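You operate a simulated robot arm through the tools that you are given. There is no shell and no other tool. Be economical: measure what you need, move in short steps, check, and stop when the job is done.

The job below is to be done with a simulated robot arm. You get a single attempt, and the scene is never put back.

Task
Close the little green net with a blue clip.
Fine: use the blue press; one clip, none wasted; the net ends in the grey tray, the clip box in the press, the press's tray pushed in.

Only the result counts: the job must be done as asked and must still hold three seconds after the hand-in. Knocking over, shifting, dropping, spilling or breaking anything else fails it.

Robot
A 6-joint arm with a two-finger parallel gripper, fixed in place. Base frame: the origin is at the foot of the arm, x ahead of it, y to its left, z up; the work surface is at about z = 0. Readings come in m, rad, newtons and seconds.
With the tool pointing down near the work surface it reaches from about 0.14 to 0.58 m from the base axis. Its first joint turns from -1.152 to 1.152 rad. Payload 2.1 kg.
The TCP is the grasp point between the finger pads, 0.03 m short of the fingertips. In the tool frame z runs along the fingers and y along their closing line. The gripper opens to 0.094 m. The fingers are 0.028 m wide and 0.01 m thick; the gripper's body (0.05 by 0.096 m) begins 0.055 m behind the TCP.
Orientation is told as [roll, pitch, yaw] about the base's x, y, z axes, in that order, counted from this pose: with the fingers straight down and closing along the base's y, the tool's x points along the base's -x, its y along +y and its z along -z.

Tools
- The arm moves only by the tool move_arm. Its argument "steps" is a list of rows, each an object of numbers (a shift or turn left out is 0, a gripper value left out holds the last): "x", "y", "z": the shift along the tool's x, y, z in cm; "ax", "ay", "az": the turn, a rotation vector about the tool's x, y, z in rad; "gripper": the opening, from 0 (shut) to 1 (fully open). In form: [{"x": .., "y": .., "z": .., "ax": .., "ay": .., "az": .., "gripper": ..}, ...]. A call has 1 to 10 rows; each row is the pose to reach, as a shift and turn from the pose commanded when the call began, along the tool's axes at that moment. Each row takes 0.2 s and may step no farther than 0.05 m and 0.15 rad from the row before; otherwise, or with a gripper value out of range, the whole call is refused. A pose out of reach is approached as far as the arm can. The call stops where the force on the tool passes 40 N (or 10 N more than at its start, if that is more) or the arm is blocked; 0.2 s more then pass. The fingers move at their own pace (about 0.072 m/s each) and stop on an object; they squeeze with about 29 N. The grip force told is the motor's: it shows also when the fingers shut on nothing. Time passes only in rows, and 0.2 s behind the last, so rows that repeat a pose let the fingers close. The reply holds the time, the measured pose of the TCP, the force on the tool along the base axes, the opening and the grip force, in the units named above and with some noise, with the torque about the TCP (base axes, N m) and any sound that the robot's microphone picked up, and new pictures: "show" is both (left out), scene, wrist or none.
- Cameras (640 x 400 px; columns grow to the right, rows downward): "scene" is fixed at [0.0599, -0.3706, 0.4951]; the picture's right is [0.75, -0.66, 0.00], its down [-0.30, -0.34, -0.89] and it looks along [0.59, 0.67, -0.46] (base axes); focal length 229 px, centre (320, 200). "wrist" rides on the gripper at [0.076, 0.014, -0.103] in the tool frame; the picture's right is [-0.18, 0.98, 0.00], its down [-0.75, -0.14, -0.64] and it looks along [-0.63, -0.12, 0.77] (tool axes); focal length 243 px, centre (320, 200). There is no depth. A picture from a camera that has moved, and an enlarged one, comes with that camera's place and axes in the base frame and with its lens.
- close_up(camera, box): a new picture of the part [left, top, right, bottom] of that camera's present view, enlarged. No time passes.
- sign_off(): hands the job in; it is judged then, once.

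Work in short steps. Places have to be worked out from the pictures, the camera data and where the tool is seen: move nearer, look again, correct. Check each grasp and each placing, and mend what went wrong. You have 120 turns and 200 pictures in all, those below and enlarged ones among them. Open the gripper and draw the arm clear of the work before you hand the job in, unless the task says otherwise; then end with one line.

The tools are called after ">>>" by a JSON object that holds its "op" and its "data". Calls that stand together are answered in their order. move_arm: Moves the arm, as the interface text tells. Its arguments: {"type":"object","properties":{"steps":{"type":"array"},"show":{"type":"string","enum":["both","scene","wrist","none"]}},"required":["steps"]} The other tools are called the same way: close_up (camera, box) takes an enlarged picture of a part of a camera's view; sign_off () hands the job in.

At the start:

```text
clock: 0.0
tcp_pos: [0.3573, 0.0204, 0.4112]
tcp_rot: [0.0, -0.003, 0.0]
wrist_force: [-0.2, -0.1, -0.8]
moment: [-0.01, 0.02, 0.0]
opening: 0.0942
gripper_force: 0.0
```

scene: 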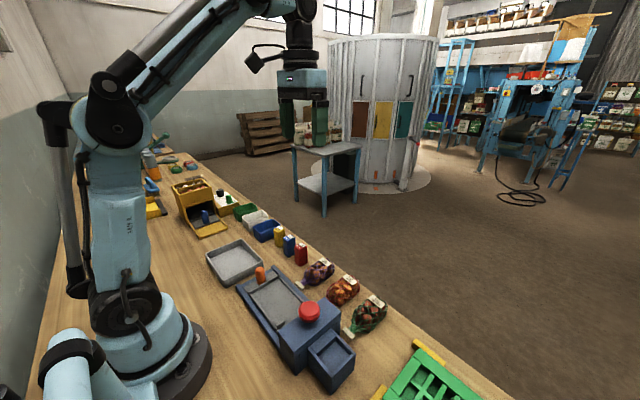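
wrist: 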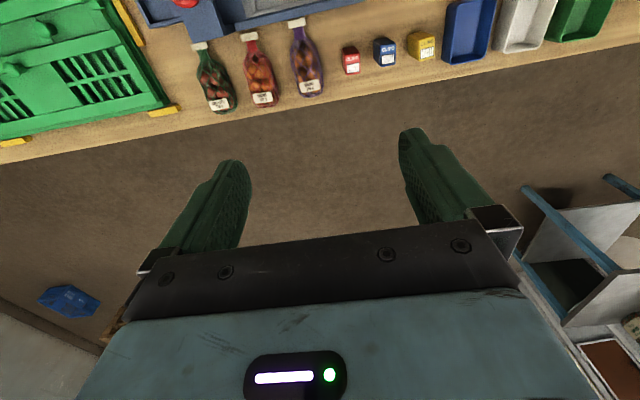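

I start with enlarged views of the work area to understand the press, clips and nets.

>>> {"op": "close_up", "data": {"camera": "scene", "box": [200, 220, 400, 400]}}

>>> {"op": "close_up", "data": {"camera": "scene", "box": [140, 140, 300, 250]}}

>>> {"op": "close_up", "data": {"camera": "wrist", "box": [120, 0, 460, 130]}}

```text
2.22 times, centred on (300, 310) of scene
camera zoom: at [0.0599, -0.3706, 0.4951], right [0.75, -0.66, 0.0], down [-0.3, -0.34, -0.89], along [0.59, 0.67, -0.46], focal length 508 px, centre (364, -44)
```

zoom: 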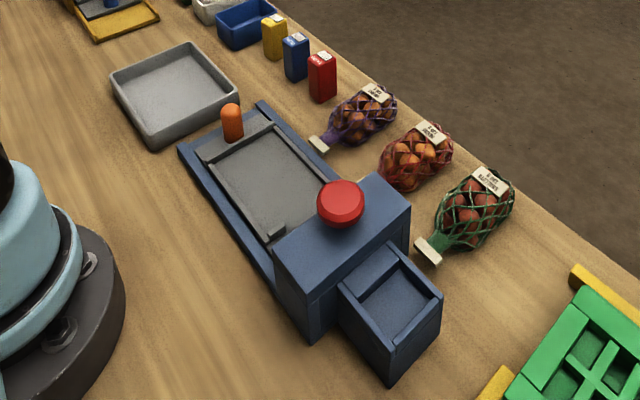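

```text
3.64 times, centred on (220, 195) of scene
camera zoom: at [0.0599, -0.3706, 0.4951], right [0.75, -0.66, 0.0], down [-0.3, -0.34, -0.89], along [0.59, 0.67, -0.46], focal length 831 px, centre (684, 218)
```

zoom: 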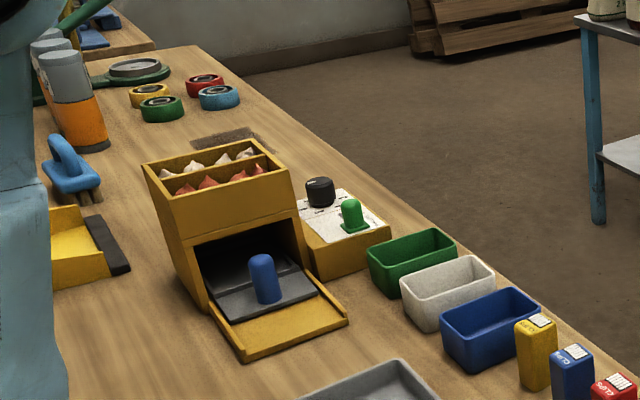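

```text
1.88 times, centred on (290, 65) of wrist
camera zoom: at [0.2813, 0.0333, 0.5147], right [0.18, 0.98, 0.0], down [0.75, -0.14, 0.64], along [0.63, -0.12, -0.77], focal length 457 px, centre (376, 454)
```

zoom: 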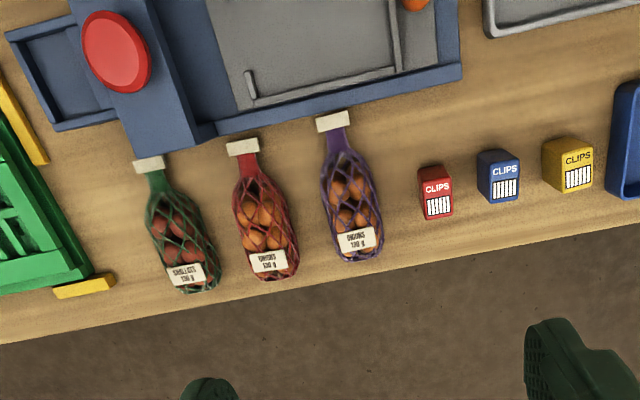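

The press has a tray with an orange knob, a head with a red button, and a pocket at its -y side; the nets lie beyond it. I turn the wrist to look along -y for a better view of the press.

>>> {"op": "move_arm", "data": {"steps": [{"x": 1.2, "y": 1.4, "z": 1, "az": 0.15}, {"x": 2.4, "y": 2.8, "z": 2, "az": 0.3}, {"x": 3.6, "y": 4.2, "z": 3, "az": 0.45}, {"x": 4.8, "y": 5.6, "z": 4, "az": 0.6}, {"x": 6, "y": 7, "z": 5, "az": 0.75}, {"x": 7.2, "y": 8.4, "z": 6, "az": 0.9}, {"x": 8.4, "y": 9.8, "z": 7, "az": 1.05}, {"x": 9.6, "y": 11.2, "z": 8, "az": 1.2}, {"x": 10.8, "y": 12.6, "z": 9, "az": 1.35}, {"x": 12, "y": 14, "z": 10, "az": 1.5}]}}

```text
clock: 2.2
tcp_pos: [0.2363, 0.16, 0.3138]
tcp_rot: [0.001, 0.002, -1.501]
wrist_force: [-0.1, -0.2, 1.0]
moment: [-0.01, 0.0, -0.04]
opening: 0.0939
gripper_force: 0.0
camera wrist: at [0.2459, 0.2366, 0.4156], right [0.99, -0.12, 0.0], down [-0.09, -0.76, 0.64], along [-0.07, -0.64, -0.77], focal length 243 px, centre (320, 200)
```

scene: 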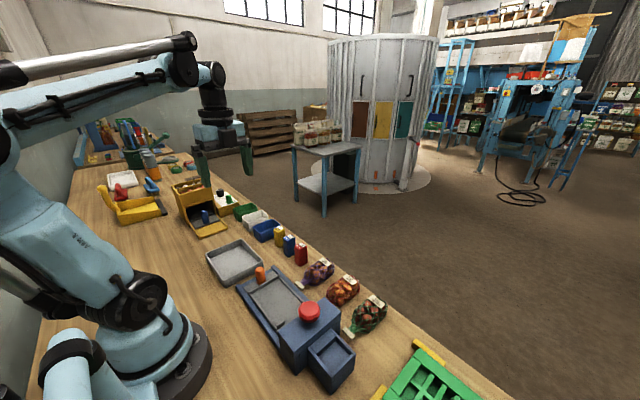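
wrist: 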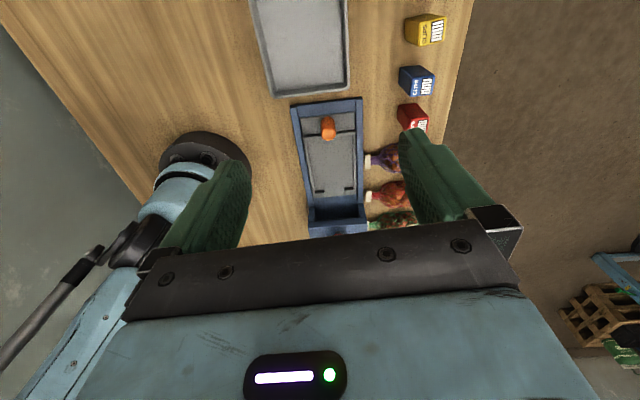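

The gripper hides the lower half of this view, so I slide the camera over toward -y to get the press into the upper half.

>>> {"op": "move_arm", "data": {"steps": [{"x": -4, "az": 0.01}, {"x": -8, "az": 0.02}, {"x": -12, "az": 0.03}, {"x": -16, "az": 0.05}, {"x": -20, "az": 0.07}, {"x": -23, "az": 0.07}], "show": "wrist"}}

>>> {"op": "close_up", "data": {"camera": "wrist", "box": [160, 0, 480, 200]}}

```text
clock: 3.6
tcp_pos: [0.2531, -0.0707, 0.3142]
tcp_rot: [0.0, 0.003, -1.571]
wrist_force: [-0.2, 0.5, -0.4]
moment: [0.02, 0.03, 0.01]
opening: 0.0942
gripper_force: 0.2
camera wrist: at [0.2669, 0.0055, 0.4161], right [0.98, -0.18, 0.0], down [-0.14, -0.75, 0.64], along [-0.12, -0.63, -0.77], focal length 243 px, centre (320, 200)
```

wrist: 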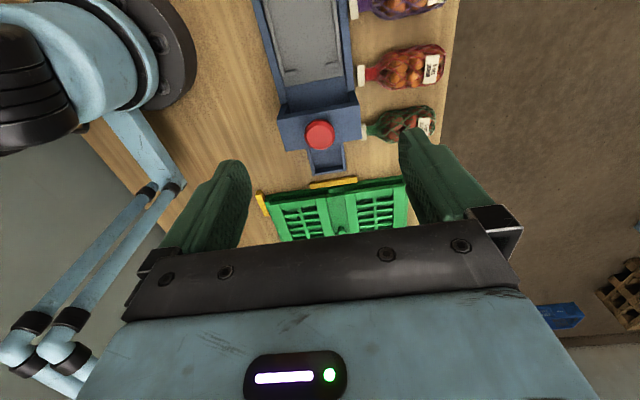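

```text
2.00 times, centred on (320, 100) of wrist
camera zoom: at [0.2669, 0.0055, 0.4161], right [0.98, -0.18, 0.0], down [-0.14, -0.75, 0.64], along [-0.12, -0.63, -0.77], focal length 485 px, centre (320, 400)
```

zoom: 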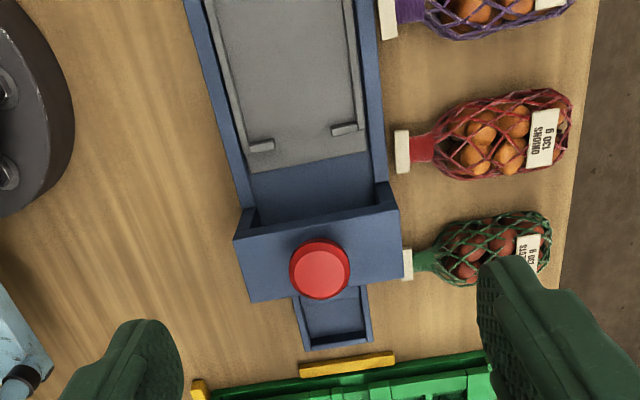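

The tray has two stubs with a gap for the neck facing the head. I take sharper close-ups of press head/pocket and the green net in both cameras.

>>> {"op": "close_up", "data": {"camera": "wrist", "box": [255, 70, 415, 190]}}

>>> {"op": "close_up", "data": {"camera": "scene", "box": [270, 290, 400, 400]}}

>>> {"op": "close_up", "data": {"camera": "scene", "box": [200, 220, 320, 320]}}

```text
3.33 times, centred on (335, 130) of wrist
camera zoom: at [0.2669, 0.0055, 0.4161], right [0.98, -0.18, 0.0], down [-0.14, -0.75, 0.64], along [-0.12, -0.63, -0.77], focal length 809 px, centre (270, 433)
```

zoom: 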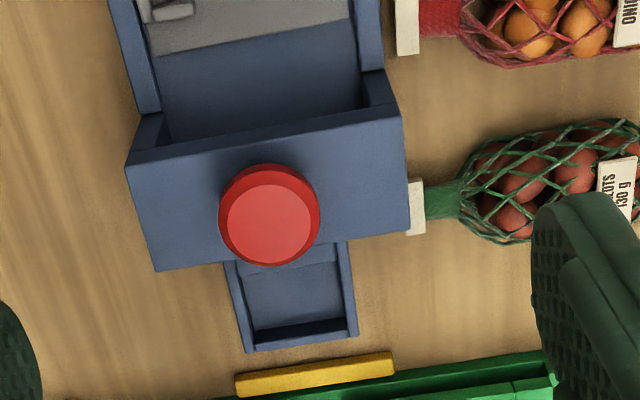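

```text
3.64 times, centred on (335, 345) of scene
camera zoom: at [0.0599, -0.3706, 0.4951], right [0.75, -0.66, 0.0], down [-0.3, -0.34, -0.89], along [0.59, 0.67, -0.46], focal length 831 px, centre (266, -327)
```

zoom: 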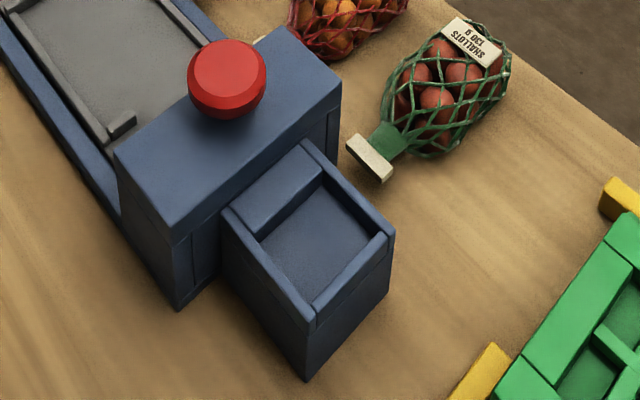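

```text
4.00 times, centred on (260, 270) of scene
camera zoom: at [0.0599, -0.3706, 0.4951], right [0.75, -0.66, 0.0], down [-0.3, -0.34, -0.89], along [0.59, 0.67, -0.46], focal length 914 px, centre (560, -80)
```

zoom: 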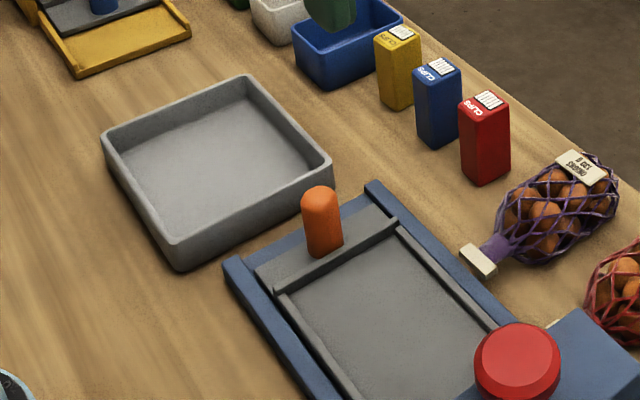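

Blue clip box stands around (0.373, 0.133), about 27 mm square and 65 mm high; the pocket is about x 0.216–0.261, y -0.226…-0.188, rim z≈0.056. I move above the blue box to check it, closing line along x.

>>> {"op": "move_arm", "data": {"steps": [{"x": 4, "y": 2.4}, {"x": 8, "y": 4.8}, {"x": 12, "y": 7.2}, {"x": 16, "y": 9.6, "z": 2}, {"x": 20.4, "y": 12, "z": 4}, {"x": 20.4, "y": 12, "z": 6}], "show": "both"}}

>>> {"op": "close_up", "data": {"camera": "wrist", "box": [200, 0, 440, 200]}}

```text
refused: row 4 steps farther than a row can; nothing moved
```

```text
2.00 times, centred on (320, 100) of wrist
camera zoom: at [0.2669, 0.0055, 0.4161], right [0.98, -0.18, 0.0], down [-0.14, -0.75, 0.64], along [-0.12, -0.63, -0.77], focal length 485 px, centre (320, 400)
```

zoom: 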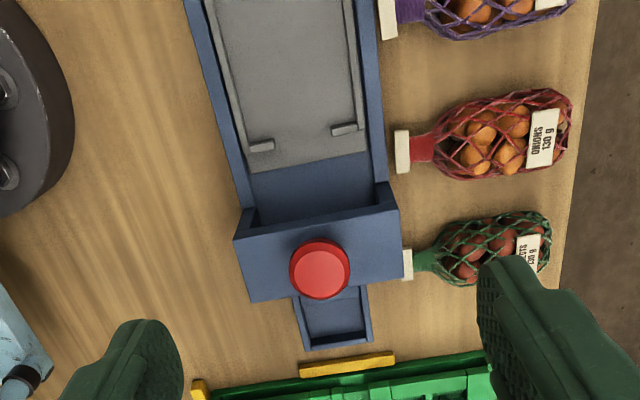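

A row was too long; same move in smaller rows.

>>> {"op": "move_arm", "data": {"steps": [{"x": 3, "y": 1.8}, {"x": 6, "y": 3.6, "z": 1}, {"x": 9, "y": 5.4, "z": 2}, {"x": 12, "y": 7.2, "z": 3}, {"x": 15, "y": 9, "z": 4}, {"x": 18, "y": 10.8, "z": 5}, {"x": 20.4, "y": 12, "z": 6}, {"x": 20.4, "y": 12, "z": 6}], "show": "wrist"}}

>>> {"op": "close_up", "data": {"camera": "wrist", "box": [200, 0, 440, 200]}}

```text
clock: 5.4
tcp_pos: [0.373, 0.1341, 0.2526]
tcp_rot: [0.002, 0.002, -1.571]
wrist_force: [-0.3, 0.1, 0.7]
moment: [0.01, -0.04, -0.01]
opening: 0.0939
gripper_force: 0.0
camera wrist: at [0.3881, 0.2091, 0.3541], right [0.98, -0.18, 0.0], down [-0.14, -0.75, 0.64], along [-0.12, -0.63, -0.77], focal length 243 px, centre (320, 200)
```

wrist: 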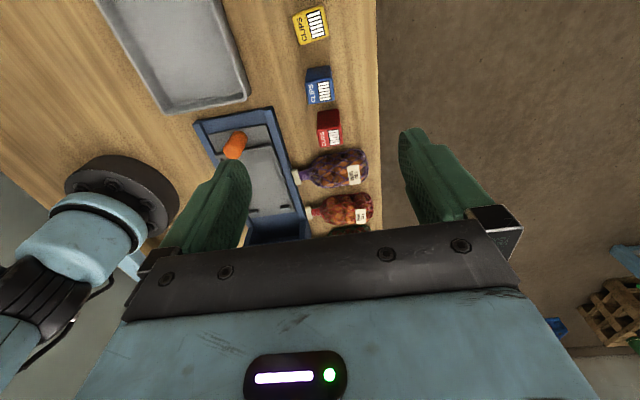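

```text
2.00 times, centred on (320, 100) of wrist
camera zoom: at [0.3881, 0.2091, 0.3541], right [0.98, -0.18, 0.0], down [-0.14, -0.75, 0.64], along [-0.12, -0.63, -0.77], focal length 485 px, centre (320, 400)
```

zoom: 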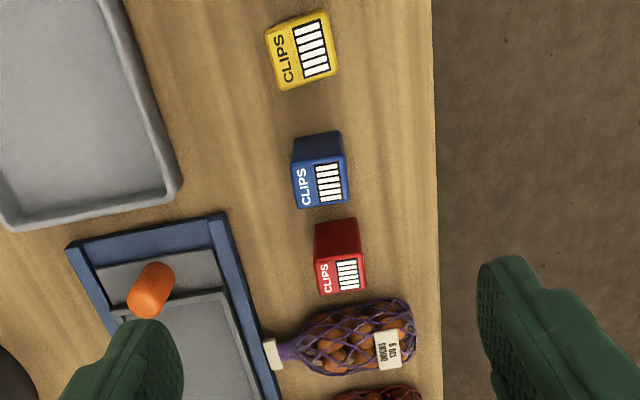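

The blue box top centre is at (0.373, 0.129, ~0.064), aligned with the axes. I lower so the fingertips end at about z 0.02.

>>> {"op": "move_arm", "data": {"steps": [{"x": -0.4, "z": 4}, {"x": -0.4, "z": 8}, {"x": -0.4, "z": 12}, {"x": -0.4, "z": 16}, {"x": -0.4, "z": 18.5}, {"x": -0.4, "z": 20.4}, {"x": -0.4, "z": 20.4}], "show": "both"}}

```text
clock: 7.0
tcp_pos: [0.3737, 0.1311, 0.0472]
tcp_rot: [0.003, 0.0, -1.569]
wrist_force: [0.0, -0.7, 0.8]
moment: [0.0, -0.04, -0.05]
opening: 0.0941
gripper_force: 0.0
camera wrist: at [0.3879, 0.2064, 0.1491], right [0.98, -0.18, 0.0], down [-0.14, -0.75, 0.64], along [-0.12, -0.63, -0.77], focal length 243 px, centre (320, 200)
```

scene: 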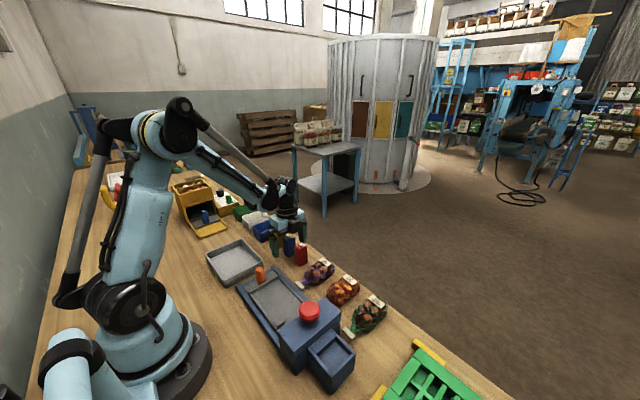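
wrist: 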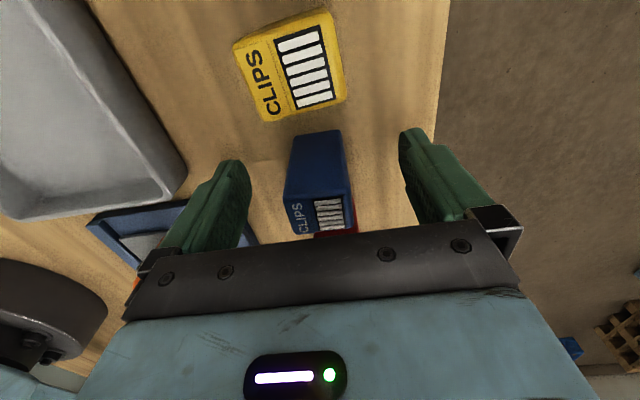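

The box is between the fingers; I close and lift.

>>> {"op": "move_arm", "data": {"steps": [{"gripper": 0}, {"gripper": 0}, {"gripper": 0}, {"gripper": 0}, {"z": -2}, {"z": -5}, {"z": -9}, {"z": -13}, {"z": -13}], "show": "both"}}

```text
clock: 9.0
tcp_pos: [0.3751, 0.1318, 0.176]
tcp_rot: [0.002, 0.0, -1.57]
wrist_force: [-0.4, -0.4, -0.5]
moment: [0.0, -0.01, -0.02]
opening: 0.035
gripper_force: 29.1
camera wrist: at [0.3901, 0.2073, 0.2791], right [0.98, -0.18, 0.0], down [-0.14, -0.75, 0.64], along [-0.12, -0.63, -0.77], focal length 243 px, centre (320, 200)
```

scene: 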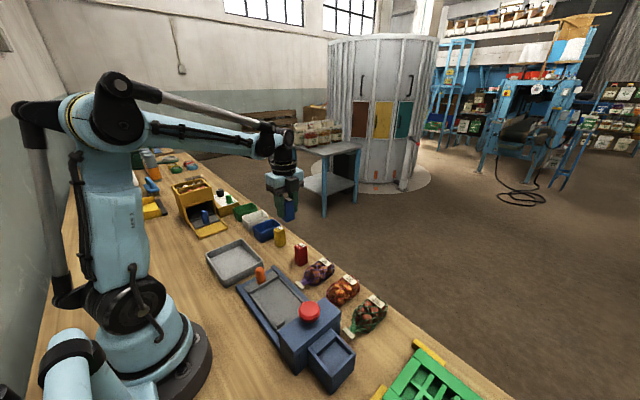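
wrist: 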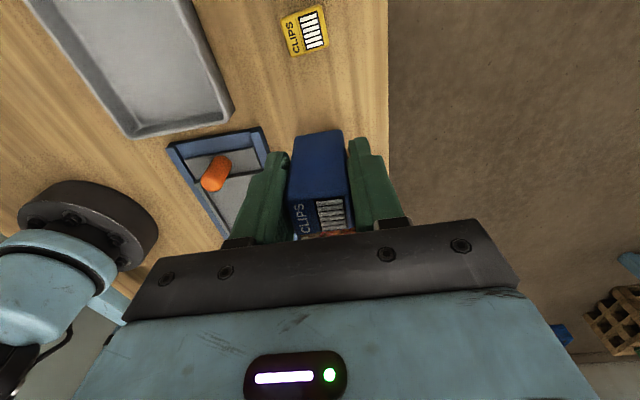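

Box is held (35 mm wide along x). I carry it above the pocket at about (0.2385, -0.2065).

>>> {"op": "move_arm", "data": {"steps": [{"z": -3}, {"x": -3.8, "y": -1.5, "z": -3}, {"x": -7.6, "y": -3, "z": -3}, {"x": -11.4, "y": -4.6, "z": -3}, {"x": -15.2, "y": -6.1, "z": -3}, {"x": -19, "y": -7.6, "z": -3}, {"x": -22.8, "y": -9.2, "z": -3}, {"x": -26.6, "y": -10.7, "z": -3}, {"x": -30.4, "y": -12.2, "z": -3}, {"x": -33.8, "y": -13.65, "z": -3}], "show": "both"}}

>>> {"op": "close_up", "data": {"camera": "scene", "box": [270, 270, 400, 400]}}

```text
clock: 11.2
tcp_pos: [0.2359, -0.2082, 0.2089]
tcp_rot: [0.001, 0.002, -1.568]
wrist_force: [0.5, -0.4, -0.9]
moment: [0.0, 0.03, 0.01]
opening: 0.0353
gripper_force: 29.6
camera wrist: at [0.2505, -0.1325, 0.3103], right [0.98, -0.18, 0.0], down [-0.14, -0.75, 0.64], along [-0.12, -0.63, -0.77], focal length 243 px, centre (320, 200)
```

scene: 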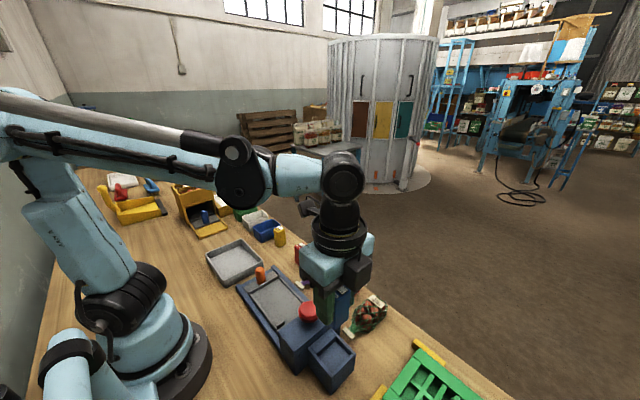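
wrist: 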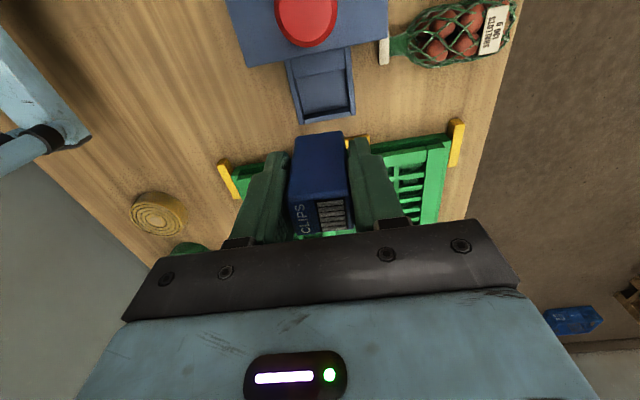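

```text
3.08 times, centred on (335, 335) of scene
camera zoom: at [0.0599, -0.3706, 0.4951], right [0.75, -0.66, 0.0], down [-0.3, -0.34, -0.89], along [0.59, 0.67, -0.46], focal length 703 px, centre (274, -215)
```

zoom: 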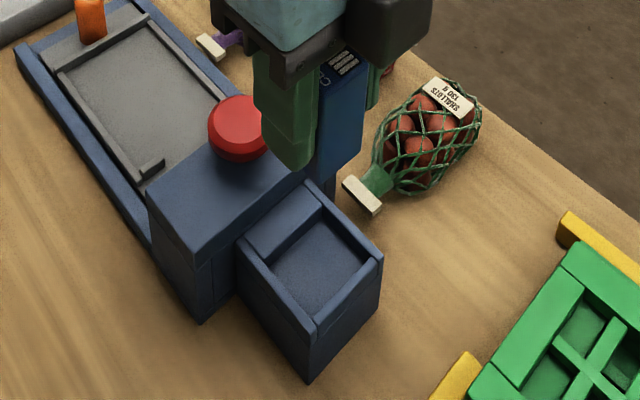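

I enlarge the wrist view to pin down the pocket relative to the held box.

>>> {"op": "close_up", "data": {"camera": "wrist", "box": [250, 20, 400, 140]}}

```text
3.33 times, centred on (325, 80) of wrist
camera zoom: at [0.2505, -0.1325, 0.3103], right [0.98, -0.18, 0.0], down [-0.14, -0.75, 0.64], along [-0.12, -0.63, -0.77], focal length 809 px, centre (303, 600)
```

zoom: 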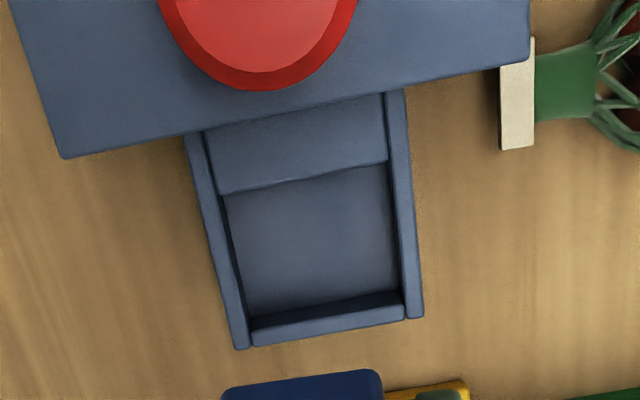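

Pocket centre ≈ (0.2395, -0.206). I correct by +3.5 mm x, +2.5 mm y and lower to just above the rim.

>>> {"op": "move_arm", "data": {"steps": [{"x": 0.25, "y": 0.35, "z": 2}, {"x": 0.25, "y": 0.35, "z": 5}, {"x": 0.25, "y": 0.35, "z": 8}, {"x": 0.25, "y": 0.35, "z": 9.5}, {"x": 0.25, "y": 0.35, "z": 9.5}], "show": "none"}}

>>> {"op": "close_up", "data": {"camera": "scene", "box": [270, 270, 400, 400]}}

>>> {"op": "close_up", "data": {"camera": "wrist", "box": [230, 80, 410, 250]}}

```text
clock: 12.4
tcp_pos: [0.241, -0.2053, 0.1128]
tcp_rot: [0.002, 0.001, -1.569]
wrist_force: [-0.5, -0.9, 0.3]
moment: [-0.02, -0.03, 0.0]
opening: 0.0353
gripper_force: 29.6
```

```text
3.08 times, centred on (335, 335) of scene
camera zoom: at [0.0599, -0.3706, 0.4951], right [0.75, -0.66, 0.0], down [-0.3, -0.34, -0.89], along [0.59, 0.67, -0.46], focal length 703 px, centre (274, -215)
```

zoom: 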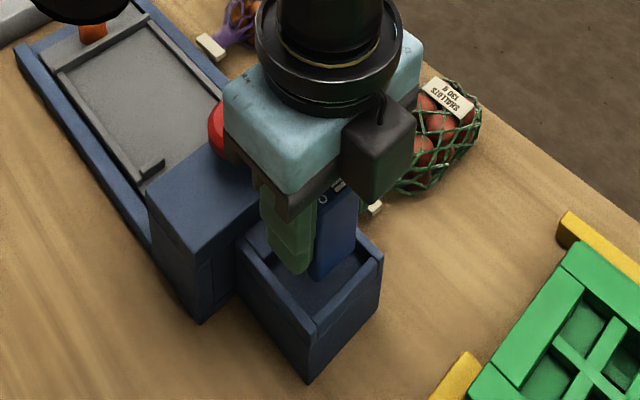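

```text
2.35 times, centred on (320, 165) of wrist
camera zoom: at [0.2559, -0.1296, 0.2143], right [0.98, -0.18, 0.0], down [-0.14, -0.75, 0.64], along [-0.12, -0.63, -0.77], focal length 571 px, centre (320, 282)
```

zoom: 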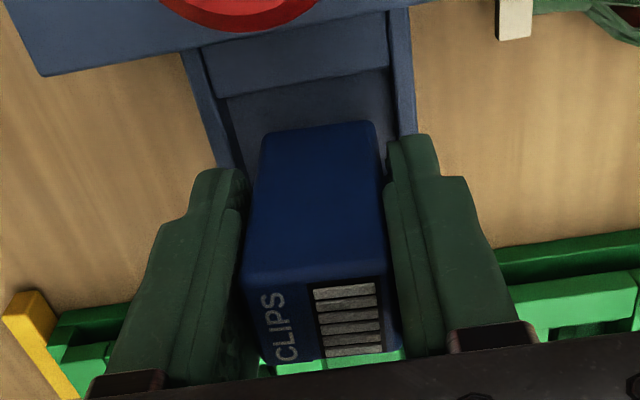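

The box hangs over the pocket, slightly toward -y; I nudge +3 mm y, -2 mm x and lower 2 cm gently.

>>> {"op": "move_arm", "data": {"steps": [{"x": 0.3, "y": -0.2}, {"x": 0.3, "y": -0.2, "z": 0.7}, {"x": 0.3, "y": -0.2, "z": 1.4}, {"x": 0.3, "y": -0.2, "z": 2}, {"x": 0.3, "y": -0.2, "z": 2}], "show": "none"}}

>>> {"op": "close_up", "data": {"camera": "scene", "box": [270, 270, 400, 400]}}

>>> {"op": "close_up", "data": {"camera": "wrist", "box": [230, 80, 410, 250]}}

```text
clock: 13.6
tcp_pos: [0.2393, -0.2014, 0.0938]
tcp_rot: [0.0, 0.003, -1.569]
wrist_force: [-0.3, 0.2, -0.5]
moment: [0.01, 0.0, -0.01]
opening: 0.0351
gripper_force: 29.1
```

```text
3.08 times, centred on (335, 335) of scene
camera zoom: at [0.0599, -0.3706, 0.4951], right [0.75, -0.66, 0.0], down [-0.3, -0.34, -0.89], along [0.59, 0.67, -0.46], focal length 703 px, centre (274, -215)
```

zoom: 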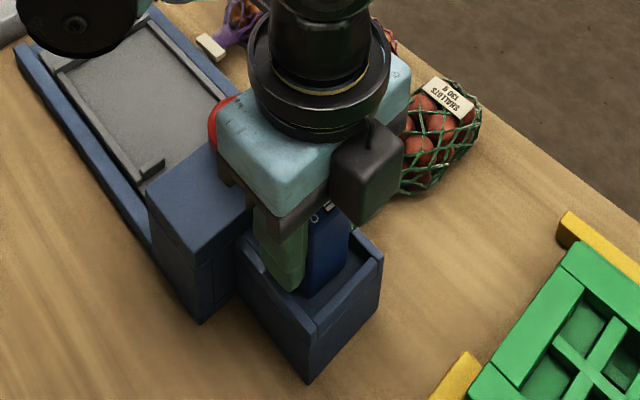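

```text
2.35 times, centred on (320, 165) of wrist
camera zoom: at [0.254, -0.1257, 0.1949], right [0.98, -0.18, 0.0], down [-0.14, -0.75, 0.64], along [-0.12, -0.63, -0.77], focal length 571 px, centre (320, 282)
```

zoom: 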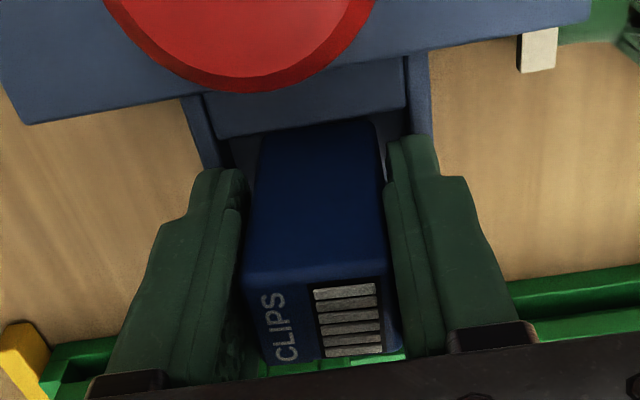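

Box bottom is at the rim level and inside the outline. I lower in small steps until contact, with 1.5 mm correction to -y.

>>> {"op": "move_arm", "data": {"steps": [{"x": -0.15, "z": 0.2}, {"x": -0.15, "z": 0.4}, {"x": -0.15, "z": 0.6}, {"x": -0.15, "z": 0.6}], "show": "none"}}

>>> {"op": "close_up", "data": {"camera": "scene", "box": [300, 310, 370, 380]}}

```text
clock: 14.4
tcp_pos: [0.2392, -0.2031, 0.0877]
tcp_rot: [0.0, 0.002, -1.569]
wrist_force: [0.0, 1.2, 10.5]
moment: [-0.13, 0.05, 0.01]
opening: 0.0353
gripper_force: 28.4
stopped in row 4: the force on the tool passed its limit at 45 N (the readings are from after the stop); the commanded pose is now the measured one
```

```text
5.71 times, centred on (335, 345) of scene
camera zoom: at [0.0598, -0.3706, 0.4952], right [0.75, -0.66, 0.0], down [-0.3, -0.34, -0.89], along [0.59, 0.67, -0.46], focal length 1306 px, centre (234, -629)
```

zoom: 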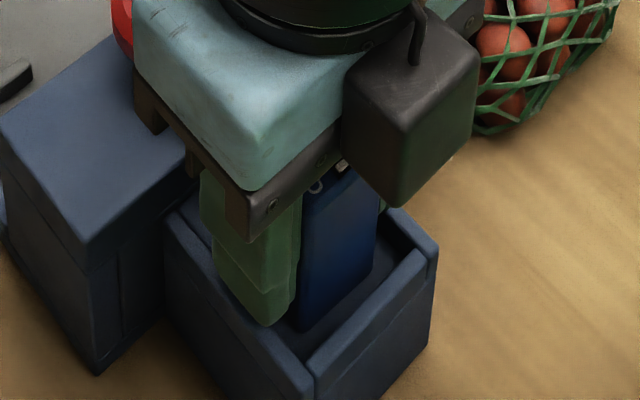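

Contact, with the box within the pocket walls. I release slightly and raise straight up, then inspect.

>>> {"op": "move_arm", "data": {"steps": [{"z": -0.1}, {"z": -0.1, "gripper": 0.5}, {"z": -0.1}, {"z": -0.1}, {"z": -3}, {"z": -7}, {"z": -11}, {"z": -14}, {"x": 3, "z": -14}], "show": "wrist"}}

>>> {"op": "close_up", "data": {"camera": "scene", "box": [270, 270, 400, 400]}}

>>> {"op": "close_up", "data": {"camera": "wrist", "box": [230, 0, 410, 170]}}

```text
clock: 16.4
tcp_pos: [0.2397, -0.1732, 0.2296]
tcp_rot: [-0.001, 0.003, -1.569]
wrist_force: [-0.2, 0.7, 0.3]
moment: [0.01, 0.02, -0.01]
opening: 0.0473
gripper_force: 0.1
camera wrist: at [0.2541, -0.0975, 0.3314], right [0.98, -0.18, 0.0], down [-0.14, -0.76, 0.64], along [-0.12, -0.63, -0.77], focal length 243 px, centre (320, 200)
```

wrist: 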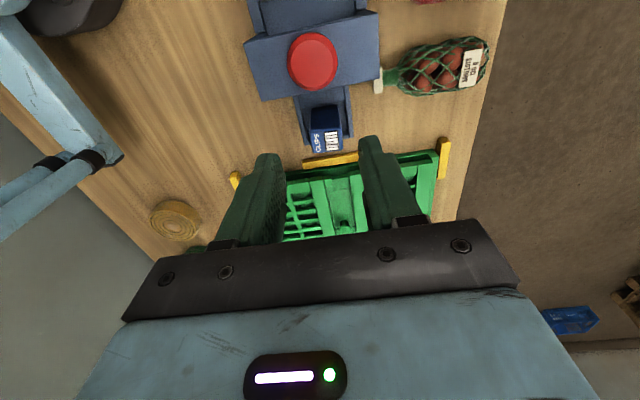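

```text
3.08 times, centred on (335, 335) of scene
camera zoom: at [0.0599, -0.3707, 0.4951], right [0.75, -0.66, 0.0], down [-0.3, -0.34, -0.89], along [0.59, 0.67, -0.46], focal length 703 px, centre (274, -215)
```

zoom: 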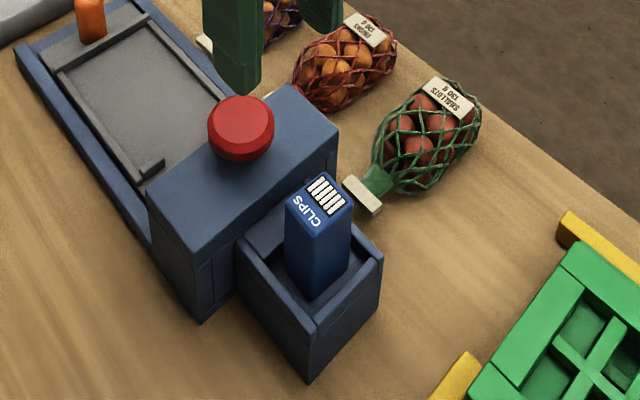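

```text
2.35 times, centred on (320, 85) of wrist
camera zoom: at [0.2541, -0.0975, 0.3314], right [0.98, -0.18, 0.0], down [-0.14, -0.76, 0.64], along [-0.12, -0.63, -0.77], focal length 571 px, centre (320, 471)
```

zoom: 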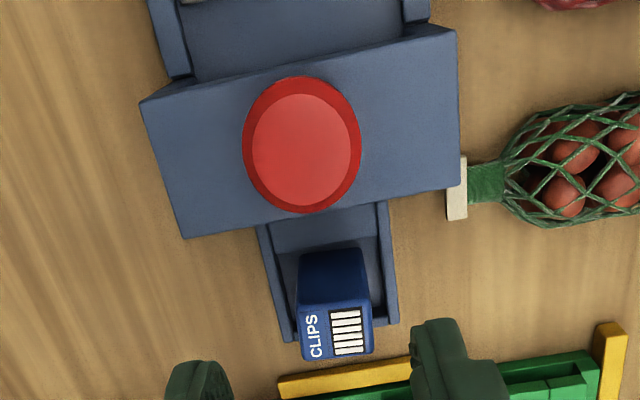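

The box stands upright in the pocket. Next the green net: body centre about (0.375, -0.183), neck pointing -x; I turn the tool a further 90° (to yaw -π) above it so that after the turn into the tray the camera stays on the +y side.

>>> {"op": "move_arm", "data": {"steps": [{"y": 1.4, "z": -0.3, "az": 0.15, "gripper": 0.74}, {"y": 2.8, "z": -0.6, "az": 0.3}, {"y": 4.2, "z": -0.9, "az": 0.45}, {"y": 5.6, "z": -1.2, "az": 0.6}, {"y": 7, "z": -1.5, "az": 0.75}, {"y": 8.4, "z": -1.8, "az": 0.9}, {"y": 9.8, "z": -2.1, "az": 1.05}, {"y": 11.2, "z": -2.4, "az": 1.2}, {"y": 12.6, "z": -2.7, "az": 1.35}, {"x": -0.7, "y": 14, "z": -3, "az": 1.5}], "show": "both"}}

```text
clock: 18.6
tcp_pos: [0.3798, -0.18, 0.258]
tcp_rot: [-0.001, -0.001, -3.071]
wrist_force: [0.1, -0.3, -0.1]
moment: [0.01, -0.01, -0.01]
opening: 0.0695
gripper_force: 0.0
camera wrist: at [0.4568, -0.1892, 0.359], right [-0.11, -0.99, 0.0], down [-0.76, 0.09, 0.64], along [-0.64, 0.08, -0.77], focal length 243 px, centre (320, 200)
```

scene: 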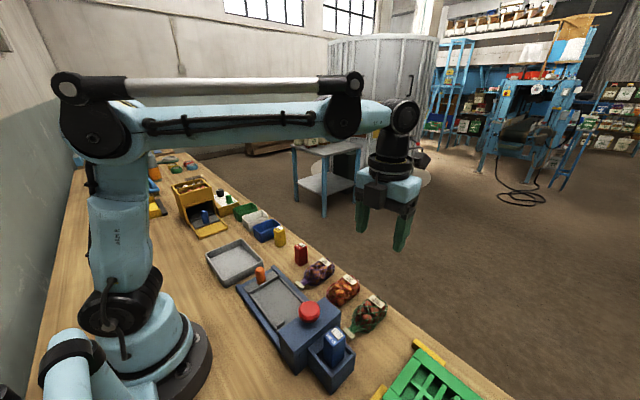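
wrist: 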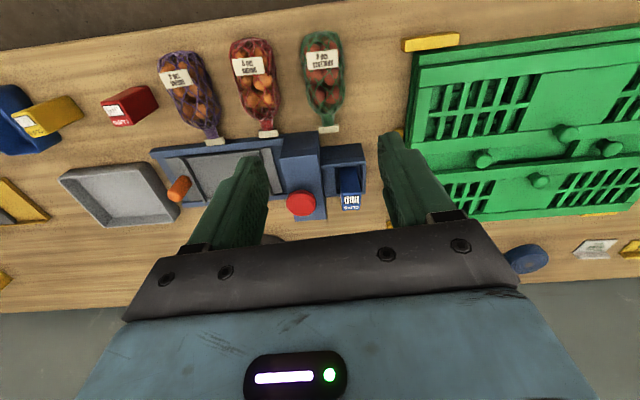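

>>> {"op": "close_up", "data": {"camera": "wrist", "box": [210, 20, 430, 150]}}

```text
2.91 times, centred on (320, 85) of wrist
camera zoom: at [0.4568, -0.1892, 0.359], right [-0.11, -0.99, 0.0], down [-0.76, 0.09, 0.64], along [-0.64, 0.08, -0.77], focal length 706 px, centre (320, 534)
```

zoom: 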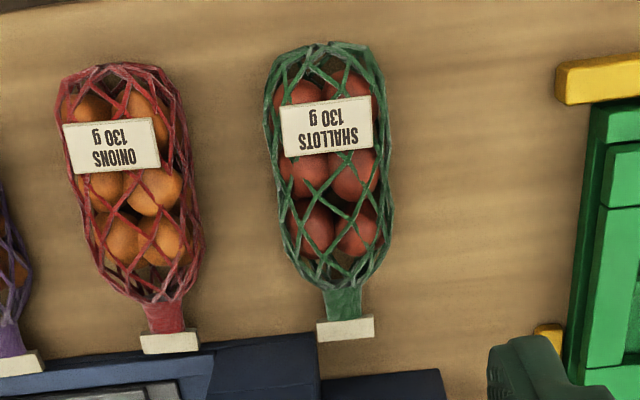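

The net is aligned with x: body x 0.325–0.426, y centre -0.182, 53 mm wide. I finish the yaw and lower around the body (opening 70 mm) with fingertips to z≈0.013.

>>> {"op": "move_arm", "data": {"steps": [{"x": -0.5, "y": 0.2, "z": 4, "az": 0.07}, {"x": -0.5, "y": 0.2, "z": 8, "az": 0.07}, {"x": -0.5, "y": 0.2, "z": 12, "az": 0.07}, {"x": -0.5, "y": 0.2, "z": 15.5, "az": 0.07}, {"x": -0.5, "y": 0.2, "z": 15.5, "az": 0.07}], "show": "wrist"}}

>>> {"op": "close_up", "data": {"camera": "scene", "box": [280, 220, 440, 340]}}

```text
clock: 19.9
tcp_pos: [0.3743, -0.1838, 0.1002]
tcp_rot: [-0.001, -0.001, -3.141]
wrist_force: [0.3, -0.3, 0.3]
moment: [0.01, -0.04, 0.01]
opening: 0.0695
gripper_force: 0.1
camera wrist: at [0.4512, -0.1985, 0.2022], right [-0.18, -0.98, 0.0], down [-0.75, 0.14, 0.64], along [-0.63, 0.12, -0.77], focal length 243 px, centre (320, 200)
```

wrist: 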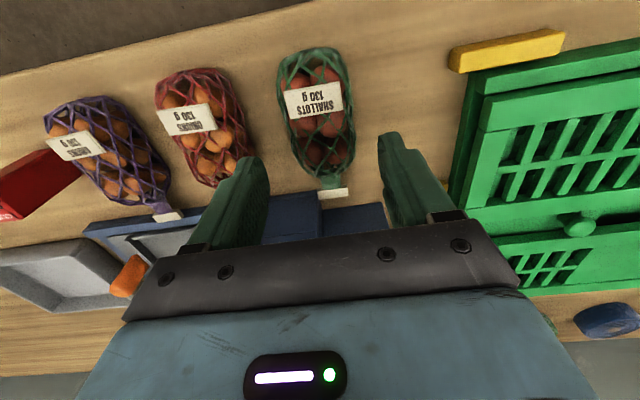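

```text
3.33 times, centred on (360, 280) of scene
camera zoom: at [0.0599, -0.3706, 0.4951], right [0.75, -0.66, 0.0], down [-0.3, -0.34, -0.89], along [0.59, 0.67, -0.46], focal length 762 px, centre (187, -67)
```

zoom: 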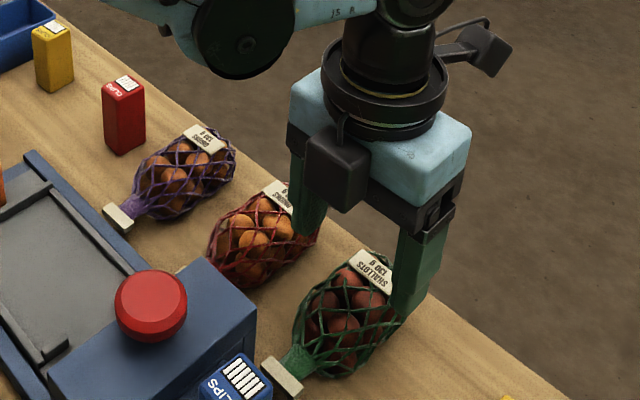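

Net centred at y≈-0.184, orange net's edge at about -0.122, so the fingers have clearance. Lower the rest, close and check.

>>> {"op": "move_arm", "data": {"steps": [{"z": 2}, {"z": 4}, {"z": 5.6}, {"z": 5.6}, {"z": 5.6, "gripper": 0.4}, {"z": 5.6, "gripper": 0.4}, {"z": 5.6, "gripper": 0.4}], "show": "wrist"}}

>>> {"op": "close_up", "data": {"camera": "scene", "box": [280, 220, 440, 340]}}

```text
clock: 21.4
tcp_pos: [0.375, -0.1828, 0.045]
tcp_rot: [-0.003, 0.0, -3.139]
wrist_force: [-0.4, 0.3, -0.1]
moment: [0.01, 0.03, -0.02]
opening: 0.0483
gripper_force: 29.0
camera wrist: at [0.4511, -0.1975, 0.1474], right [-0.18, -0.98, 0.0], down [-0.75, 0.14, 0.64], along [-0.63, 0.12, -0.77], focal length 243 px, centre (320, 200)
```

wrist: 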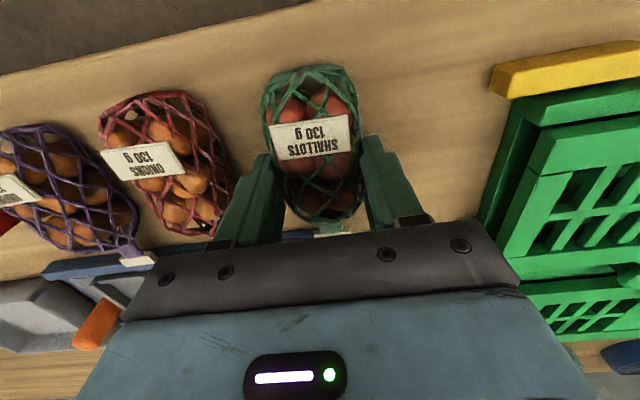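

```text
3.33 times, centred on (360, 280) of scene
camera zoom: at [0.0599, -0.3706, 0.4951], right [0.75, -0.66, 0.0], down [-0.3, -0.34, -0.89], along [0.59, 0.67, -0.46], focal length 762 px, centre (187, -67)
```

zoom: 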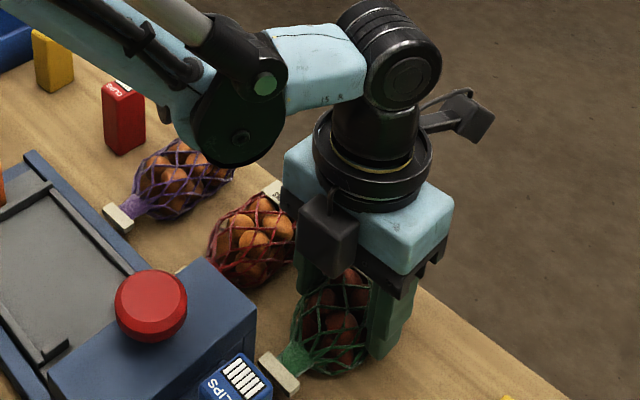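

Gripped at 48 mm. I lift straight up.

>>> {"op": "move_arm", "data": {"steps": [{"z": -2, "gripper": 0.3}, {"z": -5}, {"z": -8}, {"z": -12}, {"z": -16}, {"z": -18}], "show": "both"}}

```text
clock: 22.9
tcp_pos: [0.3747, -0.1837, 0.2273]
tcp_rot: [-0.002, -0.001, -3.139]
wrist_force: [-0.6, 0.2, -1.5]
moment: [-0.01, 0.0, 0.0]
opening: 0.0487
gripper_force: 28.7
camera wrist: at [0.452, -0.1992, 0.3294], right [-0.18, -0.98, 0.0], down [-0.75, 0.14, 0.64], along [-0.63, 0.12, -0.77], focal length 243 px, centre (320, 200)
```

scene: 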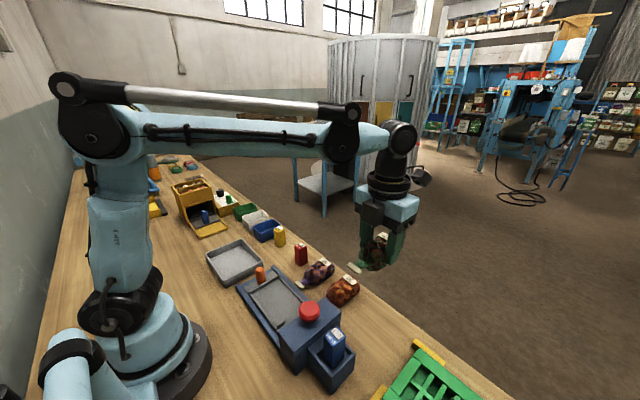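
wrist: 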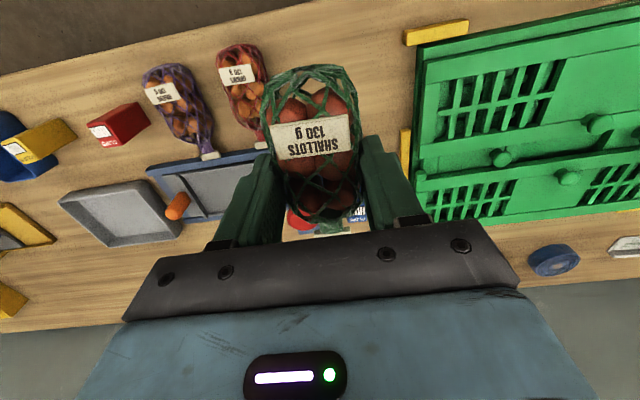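

Net held level. I carry it over the tray while turning back by 90° so the neck points at the head.

>>> {"op": "move_arm", "data": {"steps": [{"x": -1.35, "y": -1.72, "az": -0.15}, {"x": -2.7, "y": -3.44, "az": -0.3}, {"x": -4.05, "y": -5.16, "az": -0.45}, {"x": -5.4, "y": -6.88, "az": -0.6}, {"x": -6.75, "y": -8.6, "az": -0.75}, {"x": -8.1, "y": -10.3, "az": -0.9}, {"x": -9.45, "y": -12, "az": -1.05}, {"x": -10.8, "y": -13.8, "az": -1.2}, {"x": -12.2, "y": -15.5, "az": -1.35}, {"x": -13.5, "y": -17.2, "az": -1.5}], "show": "none"}}

>>> {"op": "move_arm", "data": {"steps": [{"az": -0.07, "z": 3}, {"az": -0.07, "z": 6}, {"az": -0.07, "z": 8.5}, {"az": -0.07, "z": 8.5}], "show": "both"}}

>>> {"op": "close_up", "data": {"camera": "scene", "box": [220, 220, 360, 340]}}

```text
clock: 25.1
tcp_pos: [0.2385, -0.0097, 0.2266]
tcp_rot: [-0.001, 0.002, -1.635]
wrist_force: [0.6, 0.0, -1.5]
moment: [-0.01, 0.0, -0.02]
opening: 0.0485
gripper_force: 28.9
```

```text
clock: 26.1
tcp_pos: [0.2395, -0.0107, 0.1442]
tcp_rot: [0.0, 0.002, -1.569]
wrist_force: [0.3, -0.6, -1.7]
moment: [-0.03, 0.01, 0.03]
opening: 0.0484
gripper_force: 28.9
camera wrist: at [0.2531, 0.0651, 0.2465], right [0.98, -0.18, 0.0], down [-0.14, -0.76, 0.64], along [-0.12, -0.63, -0.77], focal length 243 px, centre (320, 200)
```

scene: 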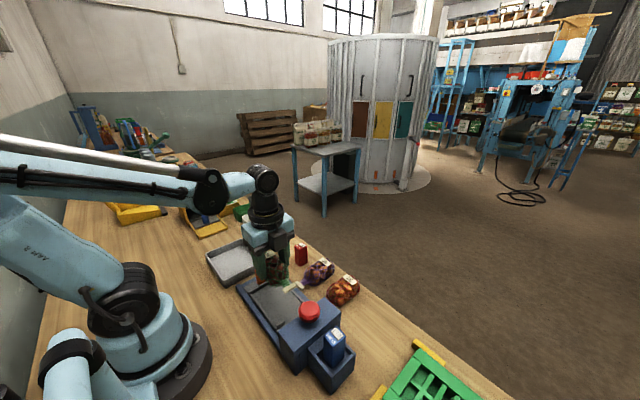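
wrist: 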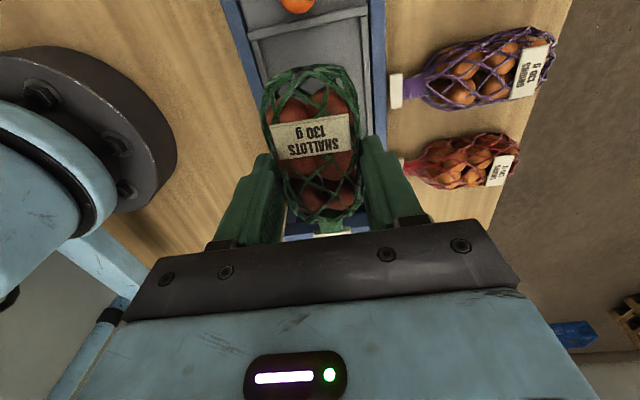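

```text
3.33 times, centred on (290, 280) of scene
camera zoom: at [0.0599, -0.3706, 0.4951], right [0.75, -0.66, 0.0], down [-0.3, -0.34, -0.89], along [0.59, 0.67, -0.46], focal length 762 px, centre (420, -67)
```

zoom: 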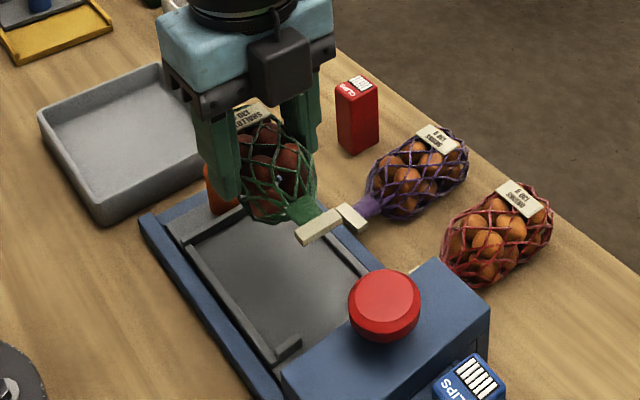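

Alignment looks right (rear ridge y≈0.048, net end ≈0.040). I lower toward the tray floor, the last part in small steps.

>>> {"op": "move_arm", "data": {"steps": [{"z": 3}, {"z": 5.5}, {"z": 6.5}, {"z": 7}, {"z": 7}], "show": "none"}}

>>> {"op": "close_up", "data": {"camera": "scene", "box": [230, 240, 350, 340]}}

>>> {"op": "close_up", "data": {"camera": "wrist", "box": [200, 0, 440, 240]}}

```text
clock: 27.2
tcp_pos: [0.2395, -0.0096, 0.0724]
tcp_rot: [0.001, 0.001, -1.57]
wrist_force: [0.0, 0.0, -1.1]
moment: [0.01, 0.0, -0.02]
opening: 0.0483
gripper_force: 29.1
```

```text
4.00 times, centred on (290, 290) of scene
camera zoom: at [0.0599, -0.3706, 0.4951], right [0.75, -0.66, 0.0], down [-0.3, -0.34, -0.89], along [0.59, 0.67, -0.46], focal length 914 px, centre (440, -160)
```

zoom: 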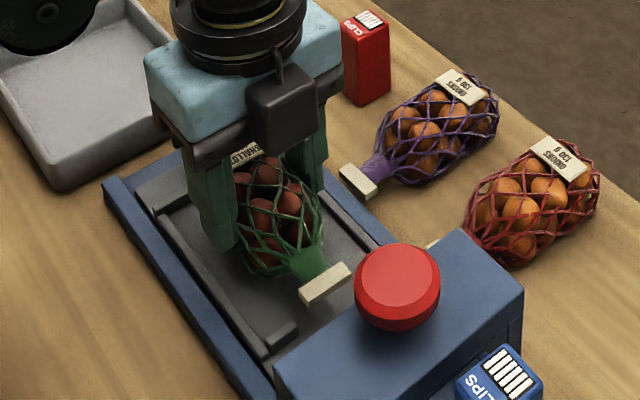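

```text
1.67 times, centred on (320, 120) of wrist
camera zoom: at [0.2528, 0.0655, 0.1753], right [0.98, -0.18, 0.0], down [-0.14, -0.76, 0.64], along [-0.12, -0.63, -0.77], focal length 404 px, centre (320, 333)
```

zoom: 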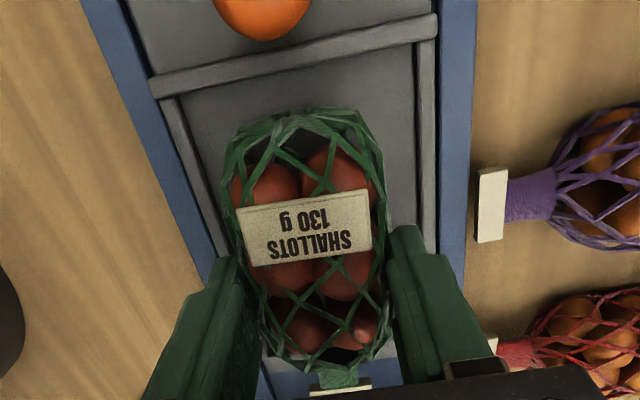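

The net sits between the ridges; I nudge 3 mm toward the stubs to centre it and lower in small steps until contact.

>>> {"op": "move_arm", "data": {"steps": [{"x": -0.3, "z": 0.3}, {"x": -0.3, "z": 0.6}, {"x": -0.3, "z": 0.8}], "show": "none"}}

>>> {"op": "close_up", "data": {"camera": "scene", "box": [240, 260, 320, 330]}}

```text
clock: 28.1
tcp_pos: [0.2386, -0.0127, 0.0655]
tcp_rot: [0.0, 0.002, -1.571]
wrist_force: [0.3, -0.5, -1.1]
moment: [-0.03, 0.01, 0.02]
opening: 0.0484
gripper_force: 29.0
```

```text
5.71 times, centred on (280, 295) of scene
camera zoom: at [0.0599, -0.3706, 0.4951], right [0.75, -0.66, 0.0], down [-0.3, -0.34, -0.89], along [0.59, 0.67, -0.46], focal length 1306 px, centre (549, -343)
```

zoom: 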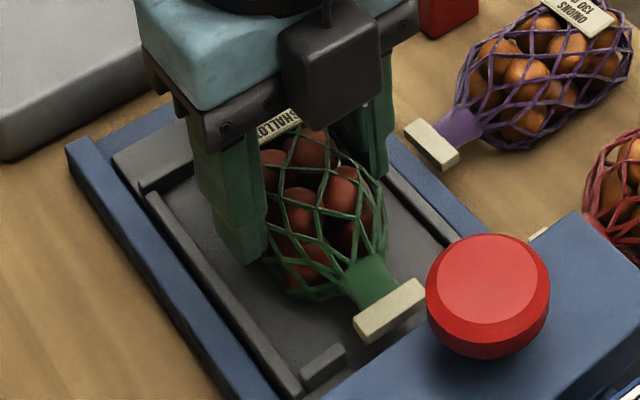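

No contact yet; continue in 2 mm steps.

>>> {"op": "move_arm", "data": {"steps": [{"z": 0.2}, {"z": 0.4}, {"z": 0.6}], "show": "none"}}

>>> {"op": "close_up", "data": {"camera": "scene", "box": [240, 260, 320, 330]}}

```text
clock: 28.7
tcp_pos: [0.2397, -0.0132, 0.0615]
tcp_rot: [-0.003, 0.003, -1.569]
wrist_force: [-2.7, 0.5, 16.1]
moment: [-0.05, -0.11, 0.02]
opening: 0.0487
gripper_force: 29.0
stopped in row 3: the force on the tool passed its limit at 41 N (the readings are from after the stop); the commanded pose is now the measured one
```

```text
5.71 times, centred on (280, 295) of scene
camera zoom: at [0.0598, -0.3706, 0.4951], right [0.75, -0.66, 0.0], down [-0.3, -0.34, -0.89], along [0.59, 0.67, -0.46], focal length 1306 px, centre (549, -343)
```

zoom: 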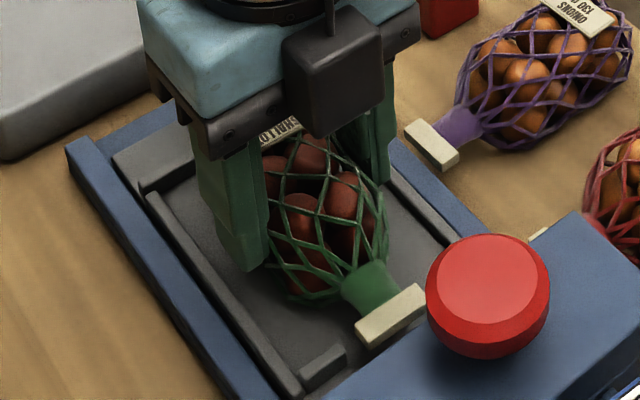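

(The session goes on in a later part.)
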